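You operate a simulated robot arm through the tools that you are given. There is no shell and no other tool. Be economical: measure what you need, move in short steps, check, and stop when the job is done.

The job below is to be done with a simulated two-armed robot. You get a single attempt, and the scene is never put back.

TASK
Hold the open tube, push the purple plug into its end and box it.
Fine: foam saddle at the rack end of the carton, tube in, lid on square.
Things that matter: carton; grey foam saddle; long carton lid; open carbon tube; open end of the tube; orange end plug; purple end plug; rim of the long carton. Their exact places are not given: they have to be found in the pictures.

Only the result counts: the job must be done as asked and must still hold three seconds after the hand-in. Knocking over, shifting, dropping, spilling or breaking anything else fails it. A push-on lid holds only when it is set on centred and level and pressed home; a screw cap is set on level and turned clockwise until tight.

THE ROBOT
Two 7-joint arms with two-finger parallel grippers on one trunk, on a base that drives. Base frame: it is fixed to the floor where the robot stands at the start and does not move with it; the origin is under the middle of the robot, x ahead of it, y to its left, z up. Readings come in mm, degrees, newtons and seconds.
The left shoulder is at the start at [60, 144, 961], the right one opposite. With the tool pointing down near the work surface each hand reaches from about 320 to 740 mm from the robot's upright axis, wherever it stands, measured 20 degrees to its own side. Places, roughly: carton [600, 900, 900]; open end of the tube [600, 300, 900]; rim of the long carton [600, 900, 900]. Payload 1.57 kg a hand.
Tool frame (each hand has its own): the origin (TCP) lies between the finger pads and is the grasp point; the fingertips stand 30 mm ahead of it; z points along the fingers, y is the line along which they close. The gripper opens to 110 mm. The fingers are 24 mm wide and 12 mm thick; the gripper's body (48 by 112 mm) begins 78 mm behind the TCP.
Orientation is told as [roll, pitch, yaw] about the base's x, y, z axes, in that order, counted from this pose: with the fingers straight down and closing along the base's y, the tool's x points along the base's -x, its y along +y and its z along -z.

THE INTERFACE
- The arms move only by the tool send_rows. It takes "left_steps", "right_steps" or both (then of equal length, played together; a hand with none holds still); each is text: rows parted by semicolons, each of 7 numbers parted by spaces: the shift along the tool's x, y, z in mm, then the turn, a rotation vector about the tool's x, y, z in rad, then the finger opening in mm, from 0 to 110. In form: x y z ax ay az hand; .... A call has 1 to 8 rows; each row shifts and turns the commanded pose from where the row before left it, along the tool's axes as they then stand. A row lasts 0.2 s, in which the tool goes at most 50 mm and 8.6 degrees; a call with a longer step from one row to the next is refused whole, and so is a gripper value outside its range. A pose out of reach is approached as far as the arm can. The call stops where the force on the tool passes 40 N (or 10 N more than at its start, if that is more) or the arm is blocked; 0.2 s more then pass. Each finger travels about 45 mm/s and halts on what it meets, pressing with about 38 N; the grip force reading is that of the motor and also rises with nothing between the fingers. The clock runs only during rows and for 0.2 s after the last one: add rows that do not move to give the fingers time. The reply holds the time, the measured pose of the TCP, the force on the tool along the base axes, the opening and the grip force, in the units named above and with some noise, with the torque about the TCP (base axes, N m) and any sound that the robot's microphone picked up.
- Cameras (640 x 400 px; columns grow to the right, rows downward): "scene" is now at [34.4, 57.2, 1583.1]; the picture's right is [0.65, -0.76, 0.00], its down [-0.49, -0.42, -0.77] and it looks along [0.58, 0.50, -0.64] (base axes); focal length 260 px, centre (320, 200). "left" rides on the left gripper at [70, -16, -141] in its tool frame; the picture's right is [0.23, 0.97, 0.00], its down [-0.86, 0.20, -0.48] and it looks along [-0.47, 0.11, 0.88] (tool axes); focal length 222 px, centre (320, 200). "right" rides on the right gripper at [70, 16, -141] in its tool frame; the picture's right is [-0.23, 0.97, 0.00], its down [-0.85, -0.20, -0.48] and it looks along [-0.47, -0.11, 0.88] (tool axes); focal length 222 px, centre (320, 200).
- capture(camera): a new picture of that camera. The clock stands still meanwhile.
- raise_lower(by): slides the trunk up (or, below 0, down) by that many mm; the arms and the scene camera ride with it, the base frame stays. It gives what a move gives, with no picture.
- drive_base(legs): drives the robot by 1 to 6 legs, each [ahead, left, turn to the left] in mm, mm and degrees, along the robot's own axes; the way and the turn of a leg run together, so that a leg with both is an arc; at most 1500 mm and 180 degrees a leg. The arms and the cameras ride along, it lands a little off, and it stops where it bumps. It gives what a move gives.
- pan_tilt(pan, tilt): turns the head with the scene camera to pan (to the left, within 86 degrees either way) and tilt (down, from -29 to 69), counted from straight ahead of the robot. It gives what a move gives.
- measure_at(camera, pixels): for up to 12 pixels [column, row] of the newest picture of that camera ("zoom" is the newest enlarged one), the place [x, y, z] in the base frame of the surface seen there, good to about 2 mm. The clock stands still meanwhile.
- enlarge(camera, box): a new picture of the part [left, top, right, bottom] of that camera's present view, enlarged. The clock stands still meanwhile.
- sign_off(): hands the job in; it is judged then, once.

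Work in short steps. Measure before you move; look again where a grasp or a placing could have gone wrong, and mend it. You have 80 turns and 78 pictures in all, those below and enlarged ones among them. Open the grippers and draw the arms clear of the work before you hand the job in, unless the task says otherwise; then end with one line.

The tools are called after "Emit:" as name(argument=value, ...) on one line, values as JSON. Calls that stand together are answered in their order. send_rows: Moves the arms, as the interface text tells. Its arguments: {"type":"object","properties":{"left_steps":{"type":"string"},"right_steps":{"type":"string"}},"required":[]} The other tools are called the same way: raise_lower (by) slides the trunk up or down; drive_base (legs) drives the base; pan_tilt (pan, tilt) turns the head that bears the scene camera; capture (camera) takes a picture; measure_at (camera, pixels) gives the place of the surface under pixels of a picture; enlarge (camera, box) takes an enlarged picture of a part of a camera's view; sign_off () hands the job in.

At the start:

```text
time_s: 0.0
left_eef_pos: [304.2, 421.7, 1103.1]
left_orientation: [0.1, 0.0, 0.0]
left_force: [0.0, 0.5, 0.5]
left_wrist_torque: [0.01, 0.01, -0.03]
left_opening: 109.8
left_grip_force: 0.0
right_eef_pos: [390.1, 31.5, 1153.9]
right_orientation: [0.1, -0.1, 0.1]
right_force: [0.2, -0.8, -0.6]
right_wrist_torque: [0.01, -0.01, 0.02]
right_opening: 110.1
right_grip_force: 0.0
trunk travel left (down, up): [-560.0, 30.0]
robot x, y, heading: [0.9, 1.1, 0.3]
head pan, tilt: [40.5, 39.9]
```

scene: 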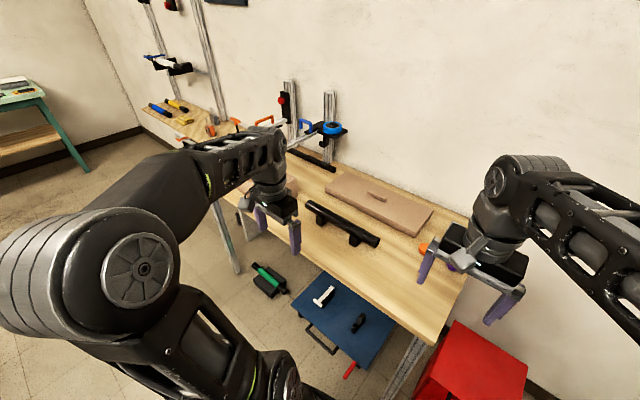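
right: 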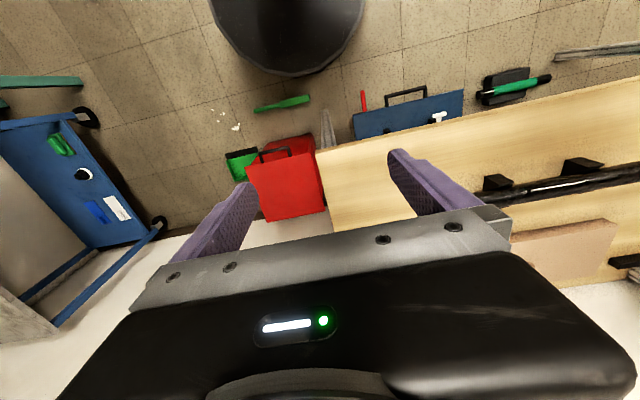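
left: 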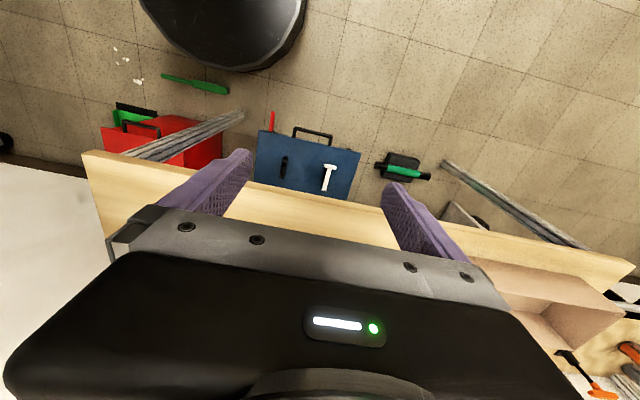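

The scene shows the tube at about (342,223), lid at (380,200), and plugs near (430,250) hidden by the right hand. I turn the head for a better view and enlarge it.

Emit:
enlarge(camera="scene", box=[200, 100, 500, 290])

Emit:
measure_at(camera="scene", pixels=[[310, 205], [377, 240], [342, 222], [376, 196], [331, 185], [428, 212], [424, 246], [320, 265]])

```text
2.11 times, centred on (350, 195) of scene
```

zoom: 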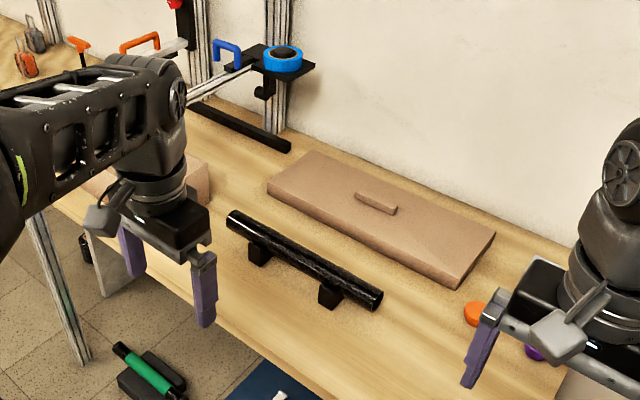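

```text
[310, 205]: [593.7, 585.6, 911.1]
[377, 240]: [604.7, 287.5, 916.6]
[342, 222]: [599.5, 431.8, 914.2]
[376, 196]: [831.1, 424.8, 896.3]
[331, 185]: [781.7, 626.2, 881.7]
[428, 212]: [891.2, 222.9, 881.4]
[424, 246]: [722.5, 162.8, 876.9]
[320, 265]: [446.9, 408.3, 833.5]
```

The carton is behind the left arm. I drive the robot left along the bench and look left.

Emit:
drive_base(legs=[[0, 450, 0]])

Emit:
pan_tilt(pan=10, tilt=48)

Emit:
capture(camera="scene")

```text
time_s: 2.7
left_eef_pos: [305.0, 865.9, 1106.0]
left_orientation: [0.0, 0.0, -0.1]
left_force: [0.0, 0.4, 0.2]
left_wrist_torque: [0.0, -0.01, 0.0]
left_opening: 109.9
left_grip_force: 0.1
right_eef_pos: [389.8, 476.6, 1155.7]
right_orientation: [0.0, -0.1, 0.0]
right_force: [-0.2, 0.1, -0.2]
right_wrist_torque: [-0.03, 0.0, -0.01]
right_opening: 109.9
right_grip_force: 0.0
trunk travel left (down, up): [-560.0, 30.0]
robot x, y, heading: [2.2, 438.9, 0.1]
head pan, tilt: [40.5, 39.9]
```

```text
time_s: 3.6
left_eef_pos: [303.9, 866.8, 1105.2]
left_orientation: [0.0, 0.0, 0.0]
left_force: [0.1, -0.5, -0.7]
left_wrist_torque: [0.0, -0.01, -0.03]
left_opening: 110.1
left_grip_force: 0.0
right_eef_pos: [388.0, 475.4, 1153.9]
right_orientation: [0.1, -0.1, 0.0]
right_force: [0.1, 0.5, -0.2]
right_wrist_torque: [0.01, 0.03, 0.01]
right_opening: 110.0
right_grip_force: 0.0
trunk travel left (down, up): [-560.0, 30.0]
robot x, y, heading: [-1.2, 442.3, -0.2]
head pan, tilt: [10.0, 48.0]
```

```text
73 pictures are left
```

scene: 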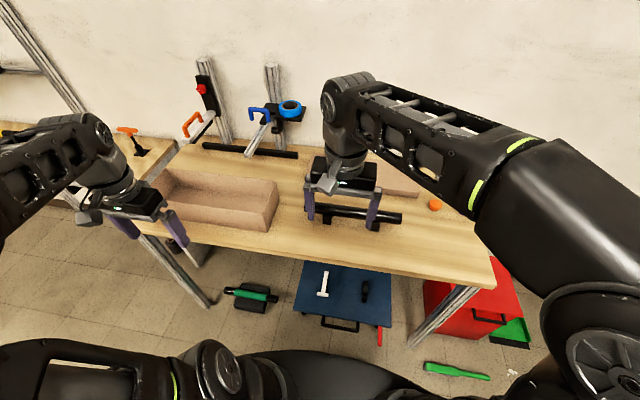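

The carton is at (215,200). I enlarge and measure it; I still have to find the saddle, the purple plug and the rack.

Emit:
enlarge(camera="scene", box=[100, 60, 340, 260])

Emit:
enlarge(camera="scene", box=[290, 140, 500, 280])

Emit:
measure_at(camera="scene", pixels=[[185, 173], [277, 184], [270, 230], [200, 226], [270, 205], [220, 200], [250, 210], [200, 180], [250, 240], [350, 250], [290, 110], [250, 150]])

```text
2.00 times, centred on (220, 160) of scene
```

zoom: 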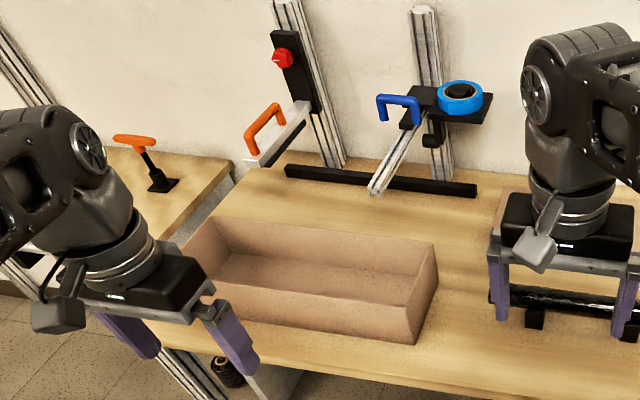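

```text
2.86 times, centred on (395, 210) of scene
```

zoom: 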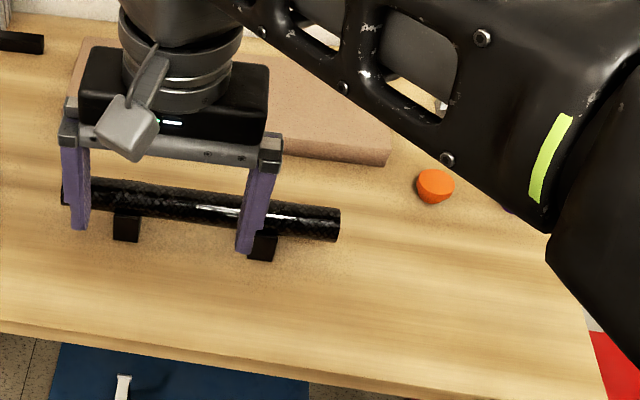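

```text
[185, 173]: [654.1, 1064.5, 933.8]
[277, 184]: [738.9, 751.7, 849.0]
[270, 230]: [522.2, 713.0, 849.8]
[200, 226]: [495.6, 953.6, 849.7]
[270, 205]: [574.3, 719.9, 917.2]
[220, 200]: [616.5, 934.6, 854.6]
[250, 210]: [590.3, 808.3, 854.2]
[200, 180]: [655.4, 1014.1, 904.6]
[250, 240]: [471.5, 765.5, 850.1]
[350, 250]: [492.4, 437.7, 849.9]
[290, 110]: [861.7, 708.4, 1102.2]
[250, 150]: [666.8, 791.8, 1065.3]
```

The bench top is at z 850, and the carton runs y 715–1090, x 520–665, rim about 933. I look around for the saddle and the rack.

Emit:
pan_tilt(pan=60, tilt=35)

Emit:
capture(camera="scene")

Emit:
pan_tilt(pan=-60, tilt=35)

Emit:
capture(camera="scene")

```text
time_s: 4.8
left_eef_pos: [303.3, 867.3, 1104.6]
left_orientation: [0.0, 0.0, 0.0]
left_force: [0.5, 0.6, -0.6]
left_wrist_torque: [-0.04, -0.01, -0.02]
left_opening: 110.2
left_grip_force: 0.1
right_eef_pos: [388.5, 475.8, 1155.1]
right_orientation: [0.0, 0.0, 0.1]
right_force: [-0.2, -0.6, -0.1]
right_wrist_torque: [0.02, 0.02, -0.03]
right_opening: 110.3
right_grip_force: 0.1
trunk travel left (down, up): [-560.0, 30.0]
robot x, y, heading: [-2.0, 445.0, 0.1]
head pan, tilt: [60.0, 35.0]
```

```text
70 pictures are left
```

scene: 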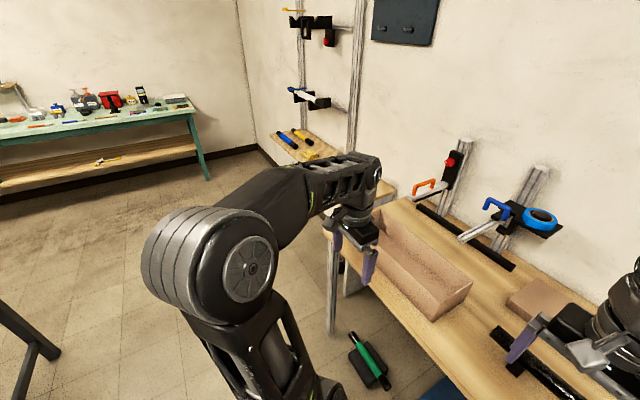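

```text
time_s: 6.8
left_eef_pos: [304.1, 865.8, 1104.6]
left_orientation: [0.1, 0.0, 0.0]
left_force: [1.3, -0.6, 0.0]
left_wrist_torque: [-0.02, -0.01, -0.02]
left_opening: 110.2
left_grip_force: 0.0
right_eef_pos: [388.6, 475.5, 1154.6]
right_orientation: [0.1, -0.1, 0.0]
right_force: [0.2, 0.6, 0.3]
right_wrist_torque: [0.01, -0.02, 0.01]
right_opening: 109.9
right_grip_force: 0.1
trunk travel left (down, up): [-560.0, 30.0]
robot x, y, heading: [-0.4, 440.7, 0.1]
head pan, tilt: [-60.0, 35.0]
```

```text
69 pictures are left
```

scene: 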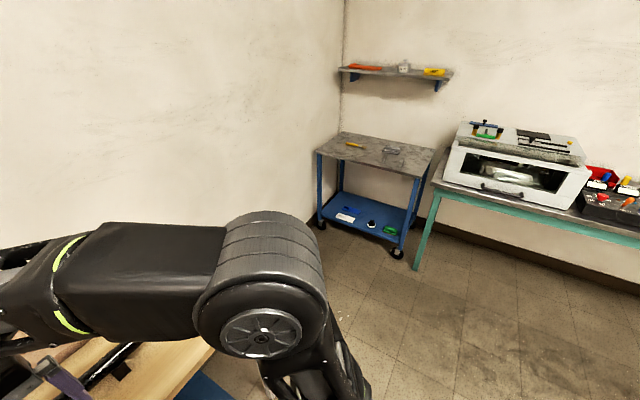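

The tall clamp rack on the wall stands at the far left (pan 60 picture). I look with both wrist cameras for the saddle.

Emit:
capture(camera="left")

Emit:
capture(camera="right")

```text
68 pictures are left
```

left: 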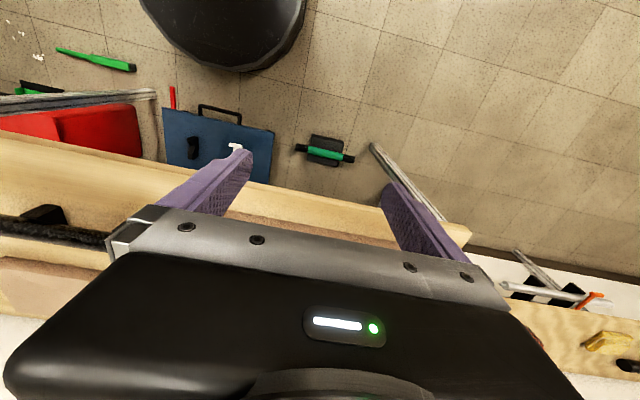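

```text
67 pictures are left
```

right: 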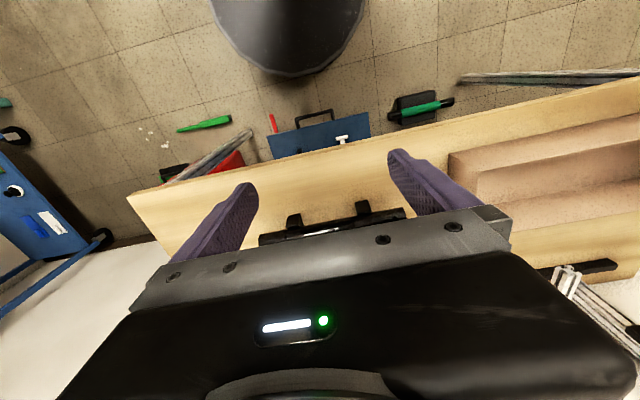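

No saddle yet. I drive right, beyond the bench end, to look at the area hidden by the right arm.

Emit:
drive_base(legs=[[0, -750, 0]])

Emit:
pan_tilt(pan=30, tilt=42)

Emit:
capture(camera="scene")

```text
time_s: 10.9
left_eef_pos: [305.0, 119.2, 1105.8]
left_orientation: [0.1, 0.0, 0.2]
left_force: [-0.6, 0.1, -0.7]
left_wrist_torque: [0.01, -0.01, -0.03]
left_opening: 109.8
left_grip_force: 0.1
right_eef_pos: [389.4, -269.9, 1153.4]
right_orientation: [0.1, -0.1, 0.2]
right_force: [-0.8, -0.1, -0.2]
right_wrist_torque: [0.01, 0.01, 0.01]
right_opening: 110.0
right_grip_force: 0.0
trunk travel left (down, up): [-560.0, 30.0]
robot x, y, heading: [3.4, -303.3, 0.2]
head pan, tilt: [-60.0, 35.0]
```

```text
time_s: 12.5
left_eef_pos: [305.0, 119.9, 1105.3]
left_orientation: [0.1, 0.0, 0.2]
left_force: [-1.3, 0.0, 0.7]
left_wrist_torque: [-0.01, -0.01, -0.02]
left_opening: 109.8
left_grip_force: 0.1
right_eef_pos: [390.4, -271.2, 1154.4]
right_orientation: [0.1, -0.1, 0.2]
right_force: [-0.2, 0.2, 0.5]
right_wrist_torque: [-0.01, 0.01, 0.03]
right_opening: 109.8
right_grip_force: 0.0
trunk travel left (down, up): [-560.0, 30.0]
robot x, y, heading: [3.8, -302.6, 0.2]
head pan, tilt: [30.0, 42.0]
```

```text
66 pictures are left
```

scene: 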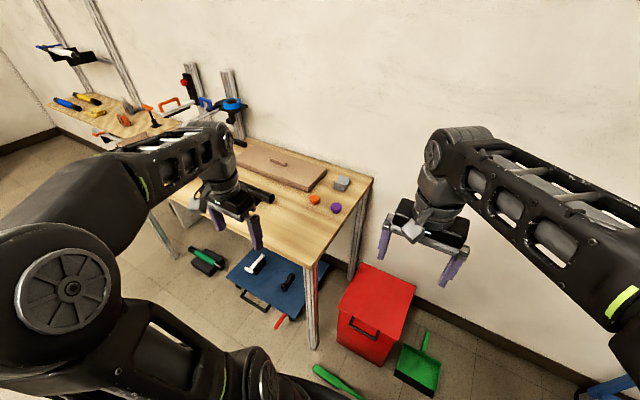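

The grey saddle is at (342,183), with the plugs at (315,199) and (335,208). I enlarge and measure them.

Emit:
enlarge(camera="scene", box=[290, 160, 380, 220])

Emit:
measure_at(camera="scene", pixels=[[342, 180], [342, 188], [336, 206], [315, 197], [280, 162], [235, 151], [327, 170], [305, 190], [262, 194], [125, 120], [70, 50], [300, 215]])

```text
6.67 times, centred on (335, 190) of scene
```

zoom: 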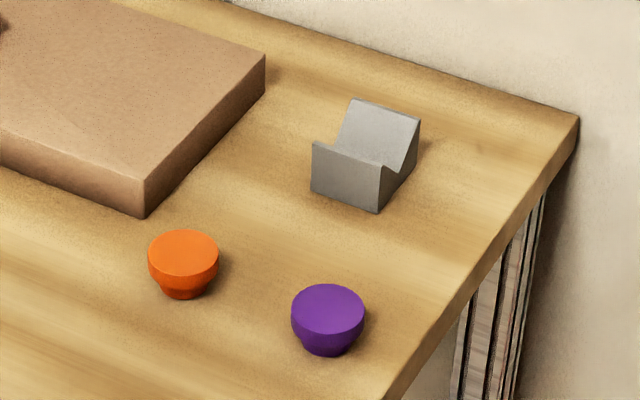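

```text
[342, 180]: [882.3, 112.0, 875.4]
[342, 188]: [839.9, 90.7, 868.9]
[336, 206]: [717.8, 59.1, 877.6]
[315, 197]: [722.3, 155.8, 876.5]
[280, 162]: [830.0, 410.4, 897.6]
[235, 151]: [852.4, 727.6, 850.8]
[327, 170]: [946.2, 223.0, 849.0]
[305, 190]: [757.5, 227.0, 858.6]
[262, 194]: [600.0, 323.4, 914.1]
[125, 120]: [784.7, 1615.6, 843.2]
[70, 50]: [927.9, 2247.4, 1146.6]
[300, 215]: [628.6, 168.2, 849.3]
```

The saddle is at about (865,100), purple plug at about (718,59). Before driving nearer I measure the floor items and fine points from the enlarged picture.

Emit:
measure_at(camera="scene", pixels=[[262, 308], [250, 303], [281, 322], [315, 330], [340, 350], [370, 362], [335, 378], [348, 395], [425, 390], [200, 270], [320, 370], [205, 262]])

Emit:
measure_at(camera="zoom", pixels=[[352, 99], [418, 118], [313, 145], [378, 170], [312, 190], [377, 211], [330, 295], [330, 335], [327, 353], [185, 245], [330, 310], [400, 150]])

```text
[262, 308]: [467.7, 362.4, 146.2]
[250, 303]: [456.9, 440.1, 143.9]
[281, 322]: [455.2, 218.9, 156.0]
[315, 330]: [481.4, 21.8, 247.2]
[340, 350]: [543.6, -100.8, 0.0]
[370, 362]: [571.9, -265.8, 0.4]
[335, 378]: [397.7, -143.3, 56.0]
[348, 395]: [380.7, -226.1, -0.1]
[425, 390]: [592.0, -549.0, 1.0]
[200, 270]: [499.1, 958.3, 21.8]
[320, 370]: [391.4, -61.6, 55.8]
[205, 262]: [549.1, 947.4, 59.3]
```

```text
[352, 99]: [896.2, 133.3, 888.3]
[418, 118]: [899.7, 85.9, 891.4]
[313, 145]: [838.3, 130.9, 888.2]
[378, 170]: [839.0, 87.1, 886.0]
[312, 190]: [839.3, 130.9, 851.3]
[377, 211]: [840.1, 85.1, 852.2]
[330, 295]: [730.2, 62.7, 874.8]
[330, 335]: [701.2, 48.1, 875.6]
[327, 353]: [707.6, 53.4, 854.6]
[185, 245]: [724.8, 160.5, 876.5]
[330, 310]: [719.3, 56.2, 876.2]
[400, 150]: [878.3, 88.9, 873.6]
```

The saddle's groove already runs along y (ridges at x 838 and 898). I check the base's footprint from the last right picture before driving ahead.

Emit:
measure_at(camera="right", pixels=[[285, 72], [225, 45], [350, 45], [285, 65], [270, 40], [340, 115], [405, 110]])

Emit:
capture(camera="left")

```text
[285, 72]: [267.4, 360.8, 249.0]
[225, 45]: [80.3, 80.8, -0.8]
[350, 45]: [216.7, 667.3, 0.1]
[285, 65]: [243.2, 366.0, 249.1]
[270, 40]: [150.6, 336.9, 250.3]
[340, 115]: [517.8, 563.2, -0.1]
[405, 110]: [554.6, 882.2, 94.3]
```

```text
64 pictures are left
```

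left: 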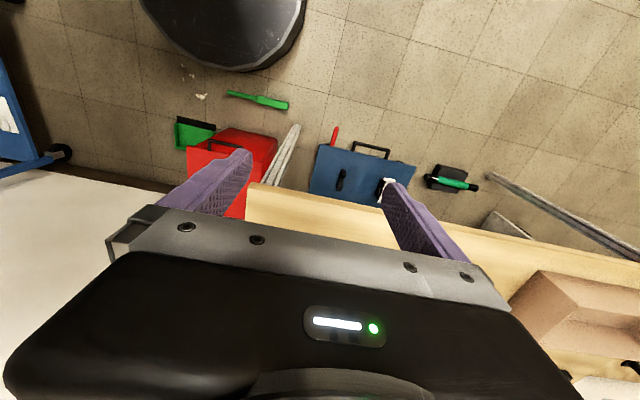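

The base is about 270 mm in radius and the toolbox front is at x≈455, so I may go to about x=160. I drive to about (160, 250).

Emit:
drive_base(legs=[[0, 555, 0], [152, 0, 0]])

Emit:
send_rows(right_steps="0 0 0 0 0 0.147 110; 0 0 0 0 0 0.147 110; 0 0 0 0 0 0.147 110; 0 0 0 0 0 0.147 110; 0 0 0 0 0 0.147 110; 0 0 0 0 0 0.147 110; 0 0 0 0 0 0.147 110; 0 0 0 0 0 0.147 110")

```text
time_s: 16.8
left_eef_pos: [421.1, 727.8, 1104.5]
left_orientation: [-0.1, 0.0, 4.3]
left_force: [-0.5, 0.1, 0.2]
left_wrist_torque: [0.0, 0.04, 0.03]
left_opening: 110.2
left_grip_force: 0.2
right_eef_pos: [535.4, 342.7, 1154.5]
right_orientation: [0.1, -0.1, 4.1]
right_force: [0.4, -0.1, 0.2]
right_wrist_torque: [0.02, -0.03, 0.02]
right_opening: 110.0
right_grip_force: 0.1
trunk travel left (down, up): [-560.0, 30.0]
robot x, y, heading: [150.5, 285.4, 4.2]
head pan, tilt: [30.0, 42.0]
stopped in leg 2: the robot was blocked; the commanded pose is now the measured one
```

```text
time_s: 18.8
left_eef_pos: [348.4, 834.7, 1103.9]
left_orientation: [-0.1, 0.2, 12.8]
left_force: [-0.1, 1.5, 0.5]
left_wrist_torque: [-0.01, 0.0, 0.01]
left_opening: 110.1
left_grip_force: 0.0
right_eef_pos: [517.0, 472.2, 1155.6]
right_orientation: [0.1, -0.2, -54.9]
right_force: [0.1, -0.2, -0.1]
right_wrist_torque: [-0.06, 0.0, -0.01]
right_opening: 110.0
right_grip_force: 0.1
trunk travel left (down, up): [-560.0, 30.0]
robot x, y, heading: [144.3, 354.9, 12.6]
head pan, tilt: [30.0, 42.0]
stopped in row 8 (right hand): the arm was blocked; the commanded pose is now the measured one
```

The base is bumping on something (heading drifted to 12.6°). I back off at once and look.

Emit:
drive_base(legs=[[-80, 0, 0]])

Emit:
pan_tilt(pan=0, tilt=62)

Emit:
capture(camera="scene")

Emit:
capture(camera="left")

```text
time_s: 19.5
left_eef_pos: [343.1, 842.3, 1104.9]
left_orientation: [-0.1, 0.1, 13.2]
left_force: [-0.5, 0.8, 0.2]
left_wrist_torque: [0.01, 0.01, 0.01]
left_opening: 110.0
left_grip_force: 0.0
right_eef_pos: [513.9, 481.5, 1154.9]
right_orientation: [0.2, 0.1, -54.3]
right_force: [0.2, 0.2, -0.3]
right_wrist_torque: [-0.05, -0.03, -0.02]
right_opening: 109.9
right_grip_force: 0.1
trunk travel left (down, up): [-560.0, 30.0]
robot x, y, heading: [143.3, 361.1, 13.2]
head pan, tilt: [30.0, 42.0]
stopped in leg 1: the robot was blocked; the commanded pose is now the measured one
```

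```text
time_s: 20.4
left_eef_pos: [341.8, 842.9, 1104.0]
left_orientation: [0.0, 0.1, 13.5]
left_force: [0.8, 0.1, 0.2]
left_wrist_torque: [-0.03, 0.0, 0.0]
left_opening: 109.9
left_grip_force: 0.0
right_eef_pos: [514.5, 482.3, 1154.9]
right_orientation: [0.2, 0.0, -54.1]
right_force: [0.2, 0.5, -0.2]
right_wrist_torque: [0.01, 0.01, 0.03]
right_opening: 110.1
right_grip_force: 0.1
trunk travel left (down, up): [-560.0, 30.0]
robot x, y, heading: [142.9, 359.4, 13.5]
head pan, tilt: [0.0, 62.0]
```

```text
63 pictures are left
```

scene: 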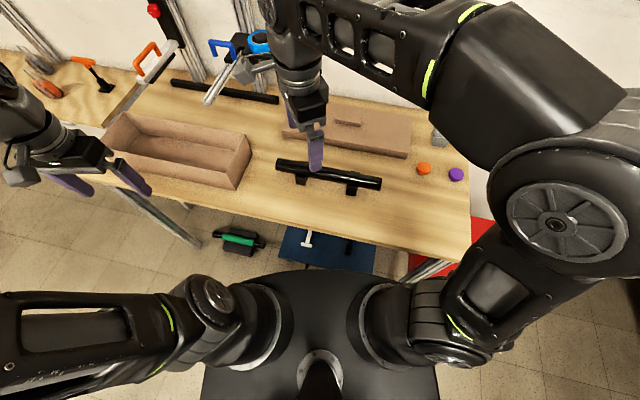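

```text
62 pictures are left
```

left: 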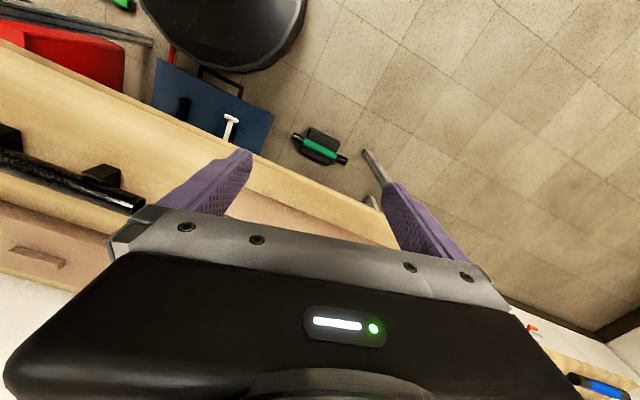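

The base seems to rest against the toolbox handle. I try to back away again.

Emit:
drive_base(legs=[[-150, 0, 0]])

```text
time_s: 21.8
left_eef_pos: [198.0, 804.5, 1105.1]
left_orientation: [0.0, 0.0, 13.0]
left_force: [0.7, -0.8, 0.0]
left_wrist_torque: [0.02, -0.04, 0.01]
left_opening: 110.1
left_grip_force: 0.0
right_eef_pos: [367.0, 444.2, 1155.0]
right_orientation: [0.2, 0.0, -54.6]
right_force: [-0.2, 1.1, -0.6]
right_wrist_torque: [-0.01, -0.02, 0.0]
right_opening: 110.3
right_grip_force: 0.1
trunk travel left (down, up): [-560.0, 30.0]
robot x, y, heading: [-9.0, 326.2, 12.9]
head pan, tilt: [0.0, 62.0]
```

Free again. I straighten the heading and check whether the toolbox or anything else shifted.

Emit:
drive_base(legs=[[0, 0, -12.9]])

Emit:
capture(camera="scene")

Emit:
enlarge(camera="scene", box=[230, 150, 480, 310])

```text
time_s: 23.0
left_eef_pos: [301.5, 748.2, 1104.9]
left_orientation: [0.0, 0.1, 0.2]
left_force: [0.2, -0.2, -0.1]
left_wrist_torque: [0.0, 0.02, -0.03]
left_opening: 109.9
left_grip_force: 0.0
right_eef_pos: [386.3, 356.9, 1154.0]
right_orientation: [0.1, 0.0, -67.4]
right_force: [0.7, 0.2, -0.1]
right_wrist_torque: [0.0, 0.03, 0.0]
right_opening: 109.8
right_grip_force: 0.0
trunk travel left (down, up): [-560.0, 30.0]
robot x, y, heading: [-2.9, 323.7, 0.1]
head pan, tilt: [0.0, 62.0]
```

```text
61 pictures are left
```

scene: 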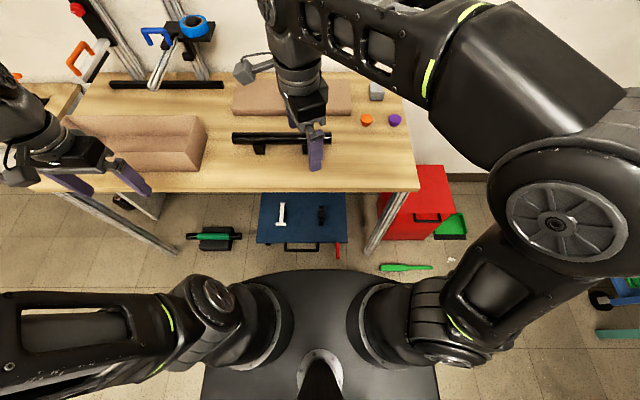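

```text
2.50 times, centred on (355, 230) of scene
```

zoom: 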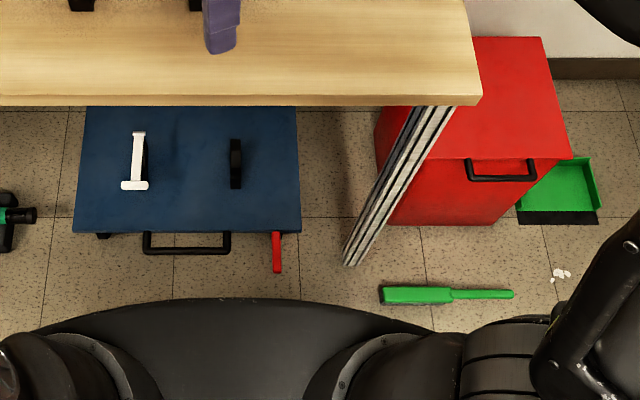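

Emit:
measure_at(camera="zoom", pixels=[[75, 228], [298, 228], [185, 252], [277, 268], [147, 248], [230, 248], [348, 262], [382, 300], [512, 294], [85, 108], [200, 300], [300, 300]])

Emit:
measure_at(camera="scene", pixels=[[367, 118], [395, 118], [376, 90], [235, 137], [240, 133], [206, 120], [200, 168], [225, 82], [110, 85], [170, 60], [352, 110], [233, 112]])

```text
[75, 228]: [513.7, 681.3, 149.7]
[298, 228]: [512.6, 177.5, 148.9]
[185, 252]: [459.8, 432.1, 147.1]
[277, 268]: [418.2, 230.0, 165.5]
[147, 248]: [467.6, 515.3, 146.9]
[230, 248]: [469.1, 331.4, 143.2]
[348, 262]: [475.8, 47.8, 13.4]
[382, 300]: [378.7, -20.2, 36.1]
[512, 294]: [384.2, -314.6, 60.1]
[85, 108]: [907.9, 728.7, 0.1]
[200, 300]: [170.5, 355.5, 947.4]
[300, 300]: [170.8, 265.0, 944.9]
```

```text
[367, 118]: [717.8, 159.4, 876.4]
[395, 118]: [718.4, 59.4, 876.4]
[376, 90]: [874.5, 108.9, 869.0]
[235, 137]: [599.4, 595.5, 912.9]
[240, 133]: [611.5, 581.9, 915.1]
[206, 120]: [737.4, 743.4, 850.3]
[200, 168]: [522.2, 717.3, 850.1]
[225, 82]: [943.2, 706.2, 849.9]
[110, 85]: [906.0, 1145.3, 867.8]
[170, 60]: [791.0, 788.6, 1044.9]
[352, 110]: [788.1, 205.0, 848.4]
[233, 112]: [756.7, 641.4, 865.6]
```

The toolbox's red handle tip is at (418,230), which is what I touched; nothing looks displaced. Now I turn the right hand back to yaw 0 and drive to about (150,345), clear of the handle.

Emit:
send_rows(right_steps="0 0 0 0 0 -0.147 110; 0 0 0 0 0 -0.147 110; 0 0 0 0 0 -0.147 110; 0 0 0 0 0 -0.147 110; 0 0 0 0 0 -0.147 110; 0 0 0 0 0 -0.147 110; 0 0 0 0 0 -0.147 110; 0 0 0 0 0 -0.147 110")

Emit:
drive_base(legs=[[0, 24, 0], [150, 0, 0]])

```text
time_s: 24.8
left_eef_pos: [300.8, 746.7, 1104.8]
left_orientation: [0.0, 0.1, 0.1]
left_force: [-0.4, -0.8, 0.4]
left_wrist_torque: [-0.02, 0.01, -0.02]
left_opening: 110.2
left_grip_force: 0.1
right_eef_pos: [386.3, 357.6, 1154.1]
right_orientation: [0.1, -0.2, -0.1]
right_force: [-0.5, 0.5, -0.3]
right_wrist_torque: [0.03, 0.0, 0.02]
right_opening: 109.8
right_grip_force: 0.1
trunk travel left (down, up): [-560.0, 30.0]
robot x, y, heading: [-1.3, 322.8, -0.1]
head pan, tilt: [0.0, 62.0]
```

```text
time_s: 26.8
left_eef_pos: [437.9, 793.8, 1104.2]
left_orientation: [-0.2, -0.1, 1.5]
left_force: [-0.2, 1.2, -0.7]
left_wrist_torque: [-0.06, -0.03, 0.0]
left_opening: 109.8
left_grip_force: 0.0
right_eef_pos: [532.2, 405.6, 1154.6]
right_orientation: [0.1, -0.2, 1.2]
right_force: [0.0, 1.3, 0.4]
right_wrist_torque: [-0.05, -0.07, 0.01]
right_opening: 110.0
right_grip_force: 0.1
trunk travel left (down, up): [-560.0, 30.0]
robot x, y, heading: [143.1, 361.4, 1.7]
head pan, tilt: [0.0, 62.0]
stopped in leg 2: the robot was blocked; the commanded pose is now the measured one
```

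Blocked again at x=143, so something in front (likely the toolbox handle) touches there. I back off 40 mm and look.

Emit:
drive_base(legs=[[-45, 0, -1.7]])

Emit:
enlarge(camera="scene", box=[200, 160, 480, 340])

```text
time_s: 27.7
left_eef_pos: [408.3, 778.4, 1105.0]
left_orientation: [0.0, 0.1, -0.7]
left_force: [0.0, 0.0, -0.2]
left_wrist_torque: [0.0, -0.05, 0.02]
left_opening: 110.0
left_grip_force: 0.0
right_eef_pos: [488.8, 386.8, 1155.0]
right_orientation: [0.2, -0.3, -0.9]
right_force: [-1.6, 0.6, 0.7]
right_wrist_torque: [0.02, -0.06, 0.02]
right_opening: 110.0
right_grip_force: 0.0
trunk travel left (down, up): [-560.0, 30.0]
robot x, y, heading: [98.8, 360.4, -1.0]
head pan, tilt: [0.0, 62.0]
```

```text
2.22 times, centred on (340, 250) of scene
```

zoom: 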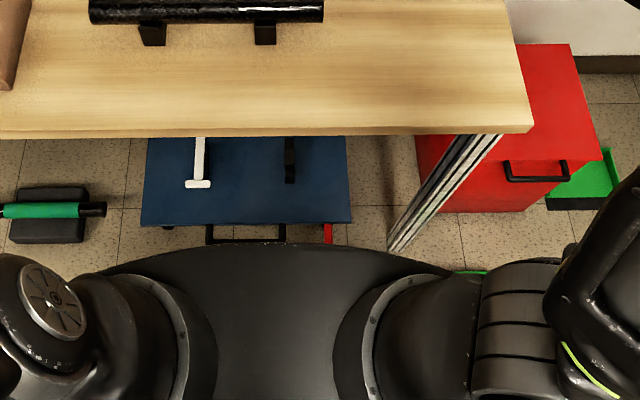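

I re-measure the toolbox and bench to see whether anything moved.

Emit:
measure_at(camera="zoom", pixels=[[144, 222], [349, 219], [245, 241], [210, 238], [282, 238], [327, 238], [200, 133], [480, 133], [150, 43], [265, 40], [390, 248], [325, 270]])

```text
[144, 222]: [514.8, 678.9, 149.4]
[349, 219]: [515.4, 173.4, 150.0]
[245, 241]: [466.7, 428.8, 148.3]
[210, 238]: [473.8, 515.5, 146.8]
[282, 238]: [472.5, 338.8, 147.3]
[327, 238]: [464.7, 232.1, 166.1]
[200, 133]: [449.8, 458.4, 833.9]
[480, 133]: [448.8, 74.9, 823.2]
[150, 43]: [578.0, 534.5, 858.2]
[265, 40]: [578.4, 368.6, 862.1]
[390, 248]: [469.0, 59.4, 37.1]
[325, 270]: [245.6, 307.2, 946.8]
```

Nothing moved (handle still at x≈467). I go ahead just 20 mm, then tilt the right hand forward 40° to gain reach while sliding it toward the saddle.

Emit:
drive_base(legs=[[20, 0, 1]])

Emit:
send_rows(right_steps="0 -40 0 0 -0.14 0 80; 0 -40 0 0 -0.14 0 80; 0 -40 0 0 -0.14 0 80; 0 -40 0 0 -0.14 0 80; 0 -40 0 0 -0.139 0 80; 0 -40 0 0 0 0 80; 0 -35 0 0 0 0 80")

```text
time_s: 28.5
left_eef_pos: [423.0, 782.5, 1104.3]
left_orientation: [0.0, 0.2, 0.4]
left_force: [0.2, -0.3, -1.5]
left_wrist_torque: [-0.01, 0.02, 0.02]
left_opening: 110.0
left_grip_force: 0.0
right_eef_pos: [511.3, 393.1, 1154.7]
right_orientation: [0.1, -0.1, 0.2]
right_force: [0.4, 0.3, 0.6]
right_wrist_torque: [0.02, 0.03, -0.01]
right_opening: 110.2
right_grip_force: 0.1
trunk travel left (down, up): [-560.0, 30.0]
robot x, y, heading: [120.1, 357.9, 0.2]
head pan, tilt: [0.0, 62.0]
```

```text
time_s: 30.1
left_eef_pos: [421.9, 784.1, 1104.5]
left_orientation: [0.1, 0.0, 0.4]
left_force: [0.2, -1.0, 0.9]
left_wrist_torque: [-0.02, 0.01, 0.0]
left_opening: 109.9
left_grip_force: 0.1
right_eef_pos: [507.9, 118.1, 1155.8]
right_orientation: [0.1, -40.3, 0.1]
right_force: [0.4, -0.9, -0.3]
right_wrist_torque: [0.03, 0.01, -0.01]
right_opening: 79.9
right_grip_force: 0.1
trunk travel left (down, up): [-560.0, 30.0]
robot x, y, heading: [120.3, 358.9, -0.0]
head pan, tilt: [0.0, 62.0]
```

The hand is tilted −40° as planned. I advance to the pre-grasp point (768,108,991).

Emit:
send_rows(right_steps="-13.3 -1.4 41.9 0 0 0 80; -13.3 -1.4 41.9 0 0 0 80; -13.3 -1.4 41.9 0 0 0 80; -13.3 -1.4 41.9 0 0 0 80; -13.3 -1.4 41.9 0 0 0 80; -13.3 -1.4 41.9 0 0 0 80; -13.3 -1.4 41.9 0 0 0 80; 0 0 0 0 0 0 80")

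Emit:
capture(camera="right")

```text
time_s: 31.9
left_eef_pos: [422.2, 783.5, 1105.6]
left_orientation: [0.0, 0.2, 0.4]
left_force: [0.1, -0.1, 0.1]
left_wrist_torque: [-0.01, -0.02, 0.0]
left_opening: 109.8
left_grip_force: 0.1
right_eef_pos: [767.5, 108.1, 989.8]
right_orientation: [0.1, -40.3, 0.1]
right_force: [-0.1, -0.1, 0.5]
right_wrist_torque: [-0.04, -0.01, 0.01]
right_opening: 79.9
right_grip_force: 0.1
trunk travel left (down, up): [-560.0, 30.0]
robot x, y, heading: [122.5, 358.8, 0.3]
head pan, tilt: [0.0, 62.0]
```

```text
58 pictures are left
```

right: 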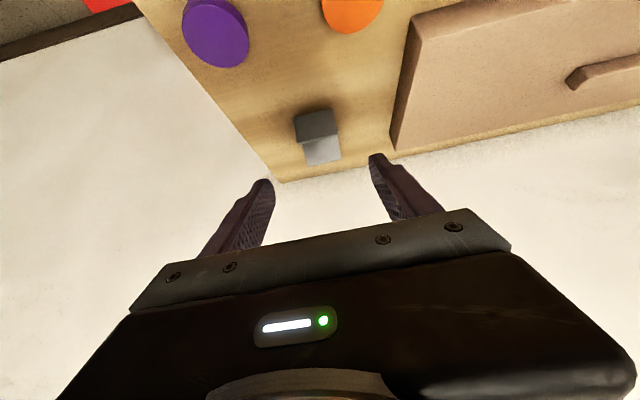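

The saddle sits between the fingers' line at (318,135). I descend along the fingers to (858,108,884).

Emit:
send_rows(right_steps="0 0 35 0 0 0 80; 0 0 35 0 0 0 80; 0 0 35 0 0 0 80; -1 0 34 0 0 0 80; 0 0 0 0 0 0 80")

Emit:
capture(camera="right")

```text
time_s: 33.1
left_eef_pos: [421.8, 783.9, 1103.8]
left_orientation: [0.1, 0.0, 0.5]
left_force: [0.1, -0.2, -0.3]
left_wrist_torque: [0.02, -0.02, -0.01]
left_opening: 109.9
left_grip_force: 0.1
right_eef_pos: [862.2, 109.5, 884.1]
right_orientation: [0.3, -40.3, 0.1]
right_force: [0.4, -0.8, -0.5]
right_wrist_torque: [0.0, -0.02, -0.02]
right_opening: 79.7
right_grip_force: 0.0
trunk travel left (down, up): [-560.0, 30.0]
robot x, y, heading: [117.8, 357.4, 0.7]
head pan, tilt: [0.0, 62.0]
```

```text
57 pictures are left
```

right: 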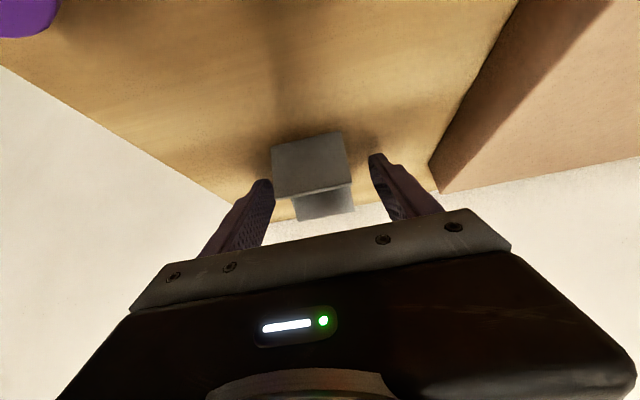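

The saddle lies between the fingers. I close.

Emit:
send_rows(right_steps="0 0 0 0 0 0 60; 0 0 0 0 0 0 45; 0 0 0 0 0 0 35; 0 0 0 0 0 0 35; 0 0 0 0 0 0 35")

Emit:
send_rows(right_steps="-15 0 -18 0 0 0 35; -20 0 -24 0 0 0 35; -20 0 -24 0 0 0 35; -25 0 -30 0 0 0 35; -32 0 -38 0 0 0 35; -32 0 -38 0 0 0 35")

Emit:
capture(camera="right")

```text
time_s: 34.3
left_eef_pos: [422.6, 784.4, 1103.7]
left_orientation: [0.0, 0.1, 0.5]
left_force: [-0.2, -0.2, 0.5]
left_wrist_torque: [-0.03, 0.0, -0.02]
left_opening: 110.3
left_grip_force: 0.1
right_eef_pos: [861.7, 108.8, 882.6]
right_orientation: [0.2, -40.2, -0.1]
right_force: [0.5, 0.1, 0.5]
right_wrist_torque: [0.04, -0.04, 0.02]
right_opening: 48.7
right_grip_force: 37.7
trunk travel left (down, up): [-560.0, 30.0]
robot x, y, heading: [123.6, 358.5, 0.2]
head pan, tilt: [0.0, 62.0]
```

```text
time_s: 35.7
left_eef_pos: [422.1, 783.4, 1105.2]
left_orientation: [0.0, 0.1, 0.4]
left_force: [-0.5, 0.3, 0.9]
left_wrist_torque: [-0.04, -0.05, 0.0]
left_opening: 110.2
left_grip_force: 0.2
right_eef_pos: [858.2, 107.7, 1107.3]
right_orientation: [0.3, -40.2, 0.0]
right_force: [-0.1, 0.4, -0.1]
right_wrist_torque: [0.01, 0.01, 0.01]
right_opening: 49.0
right_grip_force: 37.9
trunk travel left (down, up): [-560.0, 30.0]
robot x, y, heading: [118.4, 356.7, 0.3]
head pan, tilt: [0.0, 62.0]
```

```text
56 pictures are left
```

right: 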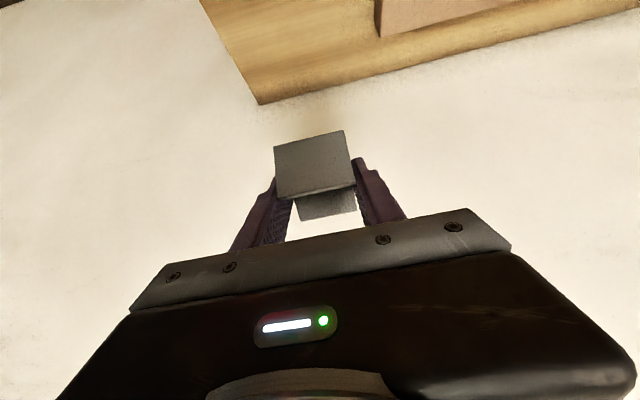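

The saddle is held. I retract the hand toward the robot, then back off and drive left toward the carton.

Emit:
send_rows(right_steps="32.8 0 -27.6 0 0 0 35; 32.8 0 -27.6 0 0 0 35; 32.8 0 -27.6 0 0 0 35; 32.8 0 -27.6 0 0 0 35; 32.8 0 -27.6 0 0 0 35; 32.8 0 -27.6 0 0 0 35; 32.8 0 -27.6 0 0 0 35; 20 20 -17 0 0 0 35")

Emit:
drive_base(legs=[[-120, 0, 0], [0, 500, 0]])

Emit:
pan_tilt(pan=25, tilt=30)

Emit:
capture(camera="scene")

```text
time_s: 37.5
left_eef_pos: [421.7, 784.2, 1103.6]
left_orientation: [0.1, 0.1, 0.4]
left_force: [0.6, -0.9, 0.0]
left_wrist_torque: [0.01, -0.01, 0.01]
left_opening: 110.2
left_grip_force: 0.1
right_eef_pos: [533.6, 129.3, 1109.9]
right_orientation: [0.1, -40.2, 0.1]
right_force: [-0.9, -0.2, -0.3]
right_wrist_torque: [0.04, -0.06, 0.02]
right_opening: 48.9
right_grip_force: 38.3
trunk travel left (down, up): [-560.0, 30.0]
robot x, y, heading: [124.1, 355.9, 0.2]
head pan, tilt: [0.0, 62.0]
```

```text
time_s: 41.3
left_eef_pos: [307.4, 1285.6, 1104.5]
left_orientation: [-0.1, 0.1, -0.1]
left_force: [0.1, 0.7, -0.8]
left_wrist_torque: [-0.03, -0.01, 0.01]
left_opening: 110.3
left_grip_force: 0.1
right_eef_pos: [413.7, 629.1, 1109.5]
right_orientation: [0.0, -40.2, -0.3]
right_force: [0.7, 0.3, -0.5]
right_wrist_torque: [0.01, -0.01, 0.01]
right_opening: 48.7
right_grip_force: 38.0
trunk travel left (down, up): [-560.0, 30.0]
robot x, y, heading: [3.4, 859.3, -0.0]
head pan, tilt: [0.0, 62.0]
```

```text
time_s: 42.2
left_eef_pos: [308.3, 1285.2, 1105.0]
left_orientation: [-0.1, 0.1, -0.1]
left_force: [-0.1, 0.3, -0.1]
left_wrist_torque: [0.0, 0.02, 0.0]
left_opening: 109.9
left_grip_force: 0.0
right_eef_pos: [413.7, 628.6, 1109.9]
right_orientation: [0.2, -40.3, -0.4]
right_force: [0.3, 0.3, -0.4]
right_wrist_torque: [-0.04, -0.01, -0.01]
right_opening: 49.0
right_grip_force: 38.1
trunk travel left (down, up): [-560.0, 30.0]
robot x, y, heading: [4.5, 864.0, -0.3]
head pan, tilt: [25.0, 30.0]
```

```text
55 pictures are left
```

scene: 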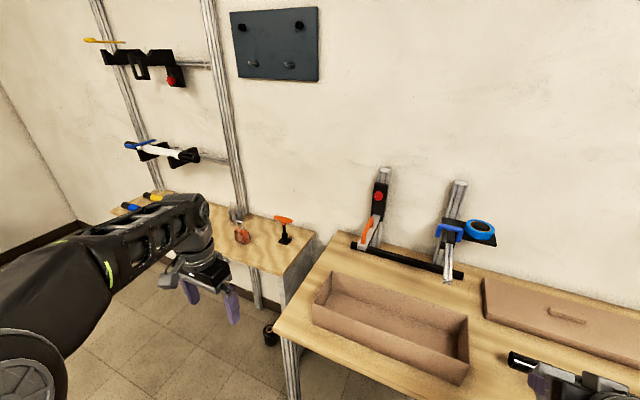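

The tall rack is to the left (+y), and the bench clamp bar runs symmetrically behind the carton, so the rack end is the carton's +y end. I measure the carton corners.

Emit:
enlarge(camera="scene", box=[290, 250, 490, 390])

Emit:
measure_at(camera="scene", pixels=[[332, 273], [467, 320], [463, 362], [313, 303], [338, 290], [400, 320], [440, 335], [375, 335], [345, 300], [395, 295], [385, 332], [462, 340]])

```text
2.86 times, centred on (390, 320) of scene
```

zoom: 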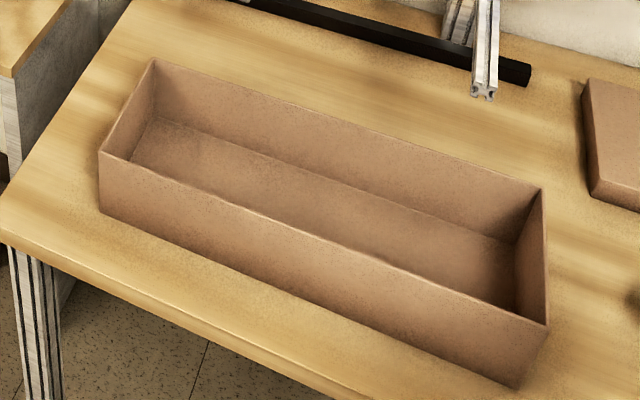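

```text
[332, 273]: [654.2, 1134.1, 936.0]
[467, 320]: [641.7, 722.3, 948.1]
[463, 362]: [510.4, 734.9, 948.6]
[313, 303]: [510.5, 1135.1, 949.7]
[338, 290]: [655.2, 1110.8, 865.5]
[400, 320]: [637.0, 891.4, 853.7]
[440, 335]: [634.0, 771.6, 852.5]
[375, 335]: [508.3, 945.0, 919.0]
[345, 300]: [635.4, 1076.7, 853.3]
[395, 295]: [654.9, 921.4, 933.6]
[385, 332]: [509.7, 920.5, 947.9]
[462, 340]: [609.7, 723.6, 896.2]
```

Carton: outer x≈508–660, y≈718–1137, rim z 950. With the hand tilted 40° it would hit the carton rim, so I set the saddle down on the bench at (520,650) and regrasp it with a vertical hand across x.

Emit:
send_rows(right_steps="11.2 4.2 44.4 0 0 0 35; 11.2 4.2 44.4 0 0 0 35; 11.2 4.2 44.4 0 0 0 35; 11.2 4.2 44.4 0 0 0 35; 11.2 4.2 44.4 0 0 0 35; 0 0 0 0 0 0 35; 6 0 7.1 0 0 0 35; 0 0 0 0 0 0 35")

Emit:
pan_tilt(pan=-15, tilt=50)

Emit:
capture(camera="scene")

```text
time_s: 44.0
left_eef_pos: [307.2, 1285.5, 1105.7]
left_orientation: [0.0, 0.0, -0.1]
left_force: [-0.5, 0.2, 0.4]
left_wrist_torque: [-0.01, -0.03, 0.01]
left_opening: 109.9
left_grip_force: 0.1
right_eef_pos: [514.8, 649.1, 894.7]
right_orientation: [0.2, -40.3, -0.5]
right_force: [0.7, 0.5, -1.0]
right_wrist_torque: [0.02, -0.02, 0.02]
right_opening: 48.9
right_grip_force: 38.0
trunk travel left (down, up): [-560.0, 30.0]
robot x, y, heading: [2.1, 865.0, -0.3]
head pan, tilt: [25.0, 30.0]
```

```text
time_s: 45.1
left_eef_pos: [308.2, 1284.8, 1105.4]
left_orientation: [0.0, 0.2, -0.2]
left_force: [0.0, -0.5, 0.4]
left_wrist_torque: [-0.04, 0.02, 0.0]
left_opening: 109.9
left_grip_force: 0.1
right_eef_pos: [513.7, 649.7, 895.4]
right_orientation: [0.2, -40.2, -0.4]
right_force: [-0.5, -1.1, 0.0]
right_wrist_torque: [-0.01, 0.01, 0.02]
right_opening: 49.1
right_grip_force: 37.9
trunk travel left (down, up): [-560.0, 30.0]
robot x, y, heading: [6.2, 863.0, -0.5]
head pan, tilt: [-15.0, 50.0]
```

```text
53 pictures are left
```

scene: 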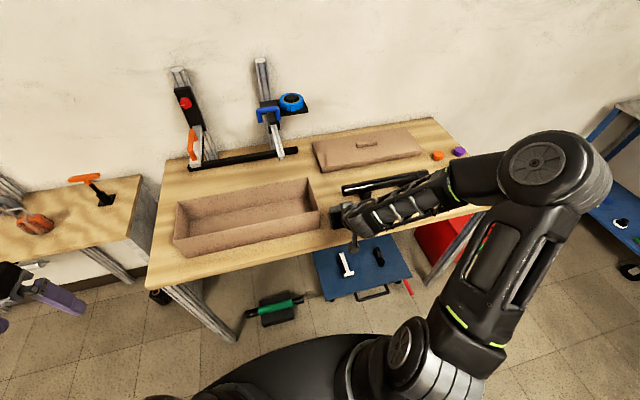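

The saddle hovers about 11 mm above the bench. I lower it and open.

Emit:
send_rows(right_steps="5.1 0 6.1 0 0 0 35; 0 0 0 0 0 0 35; 1.9 0 2.3 0 0 0 35; 0 0 0 0 0 0 35")

```text
time_s: 46.1
left_eef_pos: [307.9, 1285.3, 1104.0]
left_orientation: [0.0, 0.1, 0.0]
left_force: [0.4, 0.1, -0.1]
left_wrist_torque: [-0.01, 0.03, -0.01]
left_opening: 110.1
left_grip_force: 0.0
right_eef_pos: [513.8, 649.8, 884.3]
right_orientation: [0.1, -40.2, -0.3]
right_force: [0.2, -0.1, -0.5]
right_wrist_torque: [-0.02, 0.04, -0.02]
right_opening: 48.9
right_grip_force: 38.0
trunk travel left (down, up): [-560.0, 30.0]
robot x, y, heading: [4.3, 863.2, -0.1]
head pan, tilt: [-15.0, 50.0]
```

Within about 1–2 mm of the bench. One more millimetre down, then open and back out along the fingers.

Emit:
send_rows(right_steps="0.9 0 1.1 0 0 0 35; 0 0 0 0 0 0 35; 0 0 0 0 0 0 60; 0 0 0 0 0 0 80; 0 0 0 0 0 0 80; 0 0 -40 0 0 0 80; 0 0 -45 0 0 0 80; 0 0 -45 0 0 0 80")

Emit:
send_rows(right_steps="0 0 -30 0 0.14 0 80; 0 0 -30 0 0.14 0 80; 0 0 -30 0 0.14 0 80; 0 0 0 0 0.14 0 80; 0 0 0 0 0.142 0 80")

Emit:
send_rows(right_steps="0 0 0 0 0 0.146 100; 0 0 0 0 0 0.146 100; 0 0 0 0 0 0.146 100; 0 0 0 0 0 0.146 100; 0 0 0 0 0 0.146 100; 0 0 0 0 0 0.146 100; 0 0 0 0 0 0.146 100; 0 0 0 0 0 0.146 100")

Emit:
send_rows(right_steps="0 0 0 0 0 0.134 100; 0 0 0 0 0 0.134 100; 0 0 0 0 0 0.134 100")

Emit:
capture(camera="right")

```text
time_s: 47.9
left_eef_pos: [306.9, 1285.9, 1105.3]
left_orientation: [0.0, -0.1, -0.1]
left_force: [0.1, 0.4, 0.1]
left_wrist_torque: [-0.02, 0.01, 0.02]
left_opening: 110.1
left_grip_force: 0.2
right_eef_pos: [465.9, 650.3, 988.9]
right_orientation: [0.1, -40.2, -0.2]
right_force: [-0.4, -0.3, 0.3]
right_wrist_torque: [0.01, -0.02, 0.01]
right_opening: 80.3
right_grip_force: 0.0
right hand out of reach, approached as far as the arm can: row 7, 8
trunk travel left (down, up): [-560.0, 30.0]
robot x, y, heading: [4.3, 860.1, -0.2]
head pan, tilt: [-15.0, 50.0]
```

```text
time_s: 49.1
left_eef_pos: [308.2, 1284.1, 1103.6]
left_orientation: [0.0, 0.1, -0.1]
left_force: [0.2, 1.2, 0.5]
left_wrist_torque: [0.04, 0.04, 0.01]
left_opening: 109.8
left_grip_force: 0.0
right_eef_pos: [422.7, 643.9, 1050.3]
right_orientation: [-1.3, -2.9, -1.2]
right_force: [0.8, 0.1, -0.3]
right_wrist_torque: [-0.03, 0.01, 0.0]
right_opening: 79.8
right_grip_force: 0.1
right hand out of reach, approached as far as the arm can: row 1
trunk travel left (down, up): [-560.0, 30.0]
robot x, y, heading: [2.6, 865.5, -0.2]
head pan, tilt: [-15.0, 50.0]
```

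```text
time_s: 50.9
left_eef_pos: [308.7, 1284.9, 1104.1]
left_orientation: [0.0, 0.0, -0.1]
left_force: [-0.1, -0.2, -0.4]
left_wrist_torque: [0.0, -0.01, 0.01]
left_opening: 110.0
left_grip_force: 0.0
right_eef_pos: [422.5, 643.7, 1050.2]
right_orientation: [2.4, -2.3, -68.4]
right_force: [-1.0, 0.2, 0.5]
right_wrist_torque: [-0.01, -0.01, -0.01]
right_opening: 100.2
right_grip_force: 0.0
trunk travel left (down, up): [-560.0, 30.0]
robot x, y, heading: [3.9, 861.7, -0.1]
head pan, tilt: [-15.0, 50.0]
```

```text
time_s: 51.7
left_eef_pos: [307.6, 1285.3, 1104.4]
left_orientation: [0.0, 0.2, 0.0]
left_force: [0.1, -0.8, 1.4]
left_wrist_torque: [0.04, 0.01, 0.01]
left_opening: 110.1
left_grip_force: 0.1
right_eef_pos: [423.3, 644.1, 1051.8]
right_orientation: [3.2, -1.2, -91.4]
right_force: [0.6, -0.8, -0.2]
right_wrist_torque: [0.02, -0.02, 0.02]
right_opening: 100.2
right_grip_force: 0.1
trunk travel left (down, up): [-560.0, 30.0]
robot x, y, heading: [3.2, 863.4, -0.2]
head pan, tilt: [-15.0, 50.0]
```

```text
52 pictures are left
```

right: 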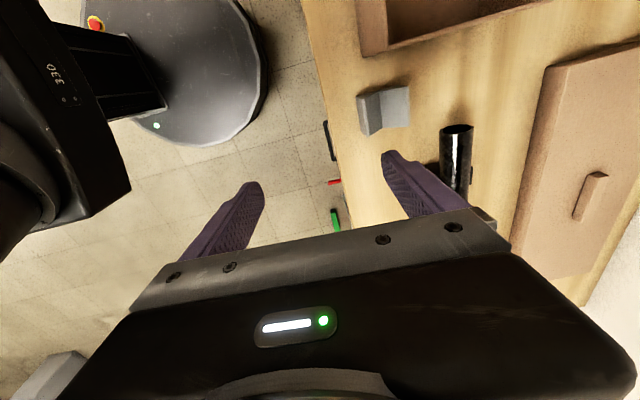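

The saddle stands well at (385,110). I measure it, and square the hand's orientation.

Emit:
measure_at(camera="right", pixels=[[368, 115], [398, 105], [370, 132], [408, 124], [360, 97], [408, 88], [385, 118]])

Emit:
send_rows(right_steps="0 0 0 0.056 0.021 -0.024 100; 0 0 0 0 0 0 100")

```text
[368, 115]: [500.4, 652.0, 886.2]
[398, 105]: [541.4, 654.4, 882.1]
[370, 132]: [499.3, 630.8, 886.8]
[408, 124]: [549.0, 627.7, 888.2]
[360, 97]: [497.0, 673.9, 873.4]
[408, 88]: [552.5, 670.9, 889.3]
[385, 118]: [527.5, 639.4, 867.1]
```

```text
time_s: 52.3
left_eef_pos: [307.8, 1285.2, 1105.0]
left_orientation: [-0.1, 0.0, 0.0]
left_force: [0.3, -0.3, -0.5]
left_wrist_torque: [-0.04, -0.04, -0.01]
left_opening: 110.2
left_grip_force: 0.1
right_eef_pos: [421.9, 643.1, 1051.6]
right_orientation: [0.0, 0.1, -89.9]
right_force: [0.1, -0.9, -0.1]
right_wrist_torque: [-0.02, 0.01, 0.02]
right_opening: 100.0
right_grip_force: 0.1
trunk travel left (down, up): [-560.0, 30.0]
robot x, y, heading: [3.2, 862.1, -0.1]
head pan, tilt: [-15.0, 50.0]
```

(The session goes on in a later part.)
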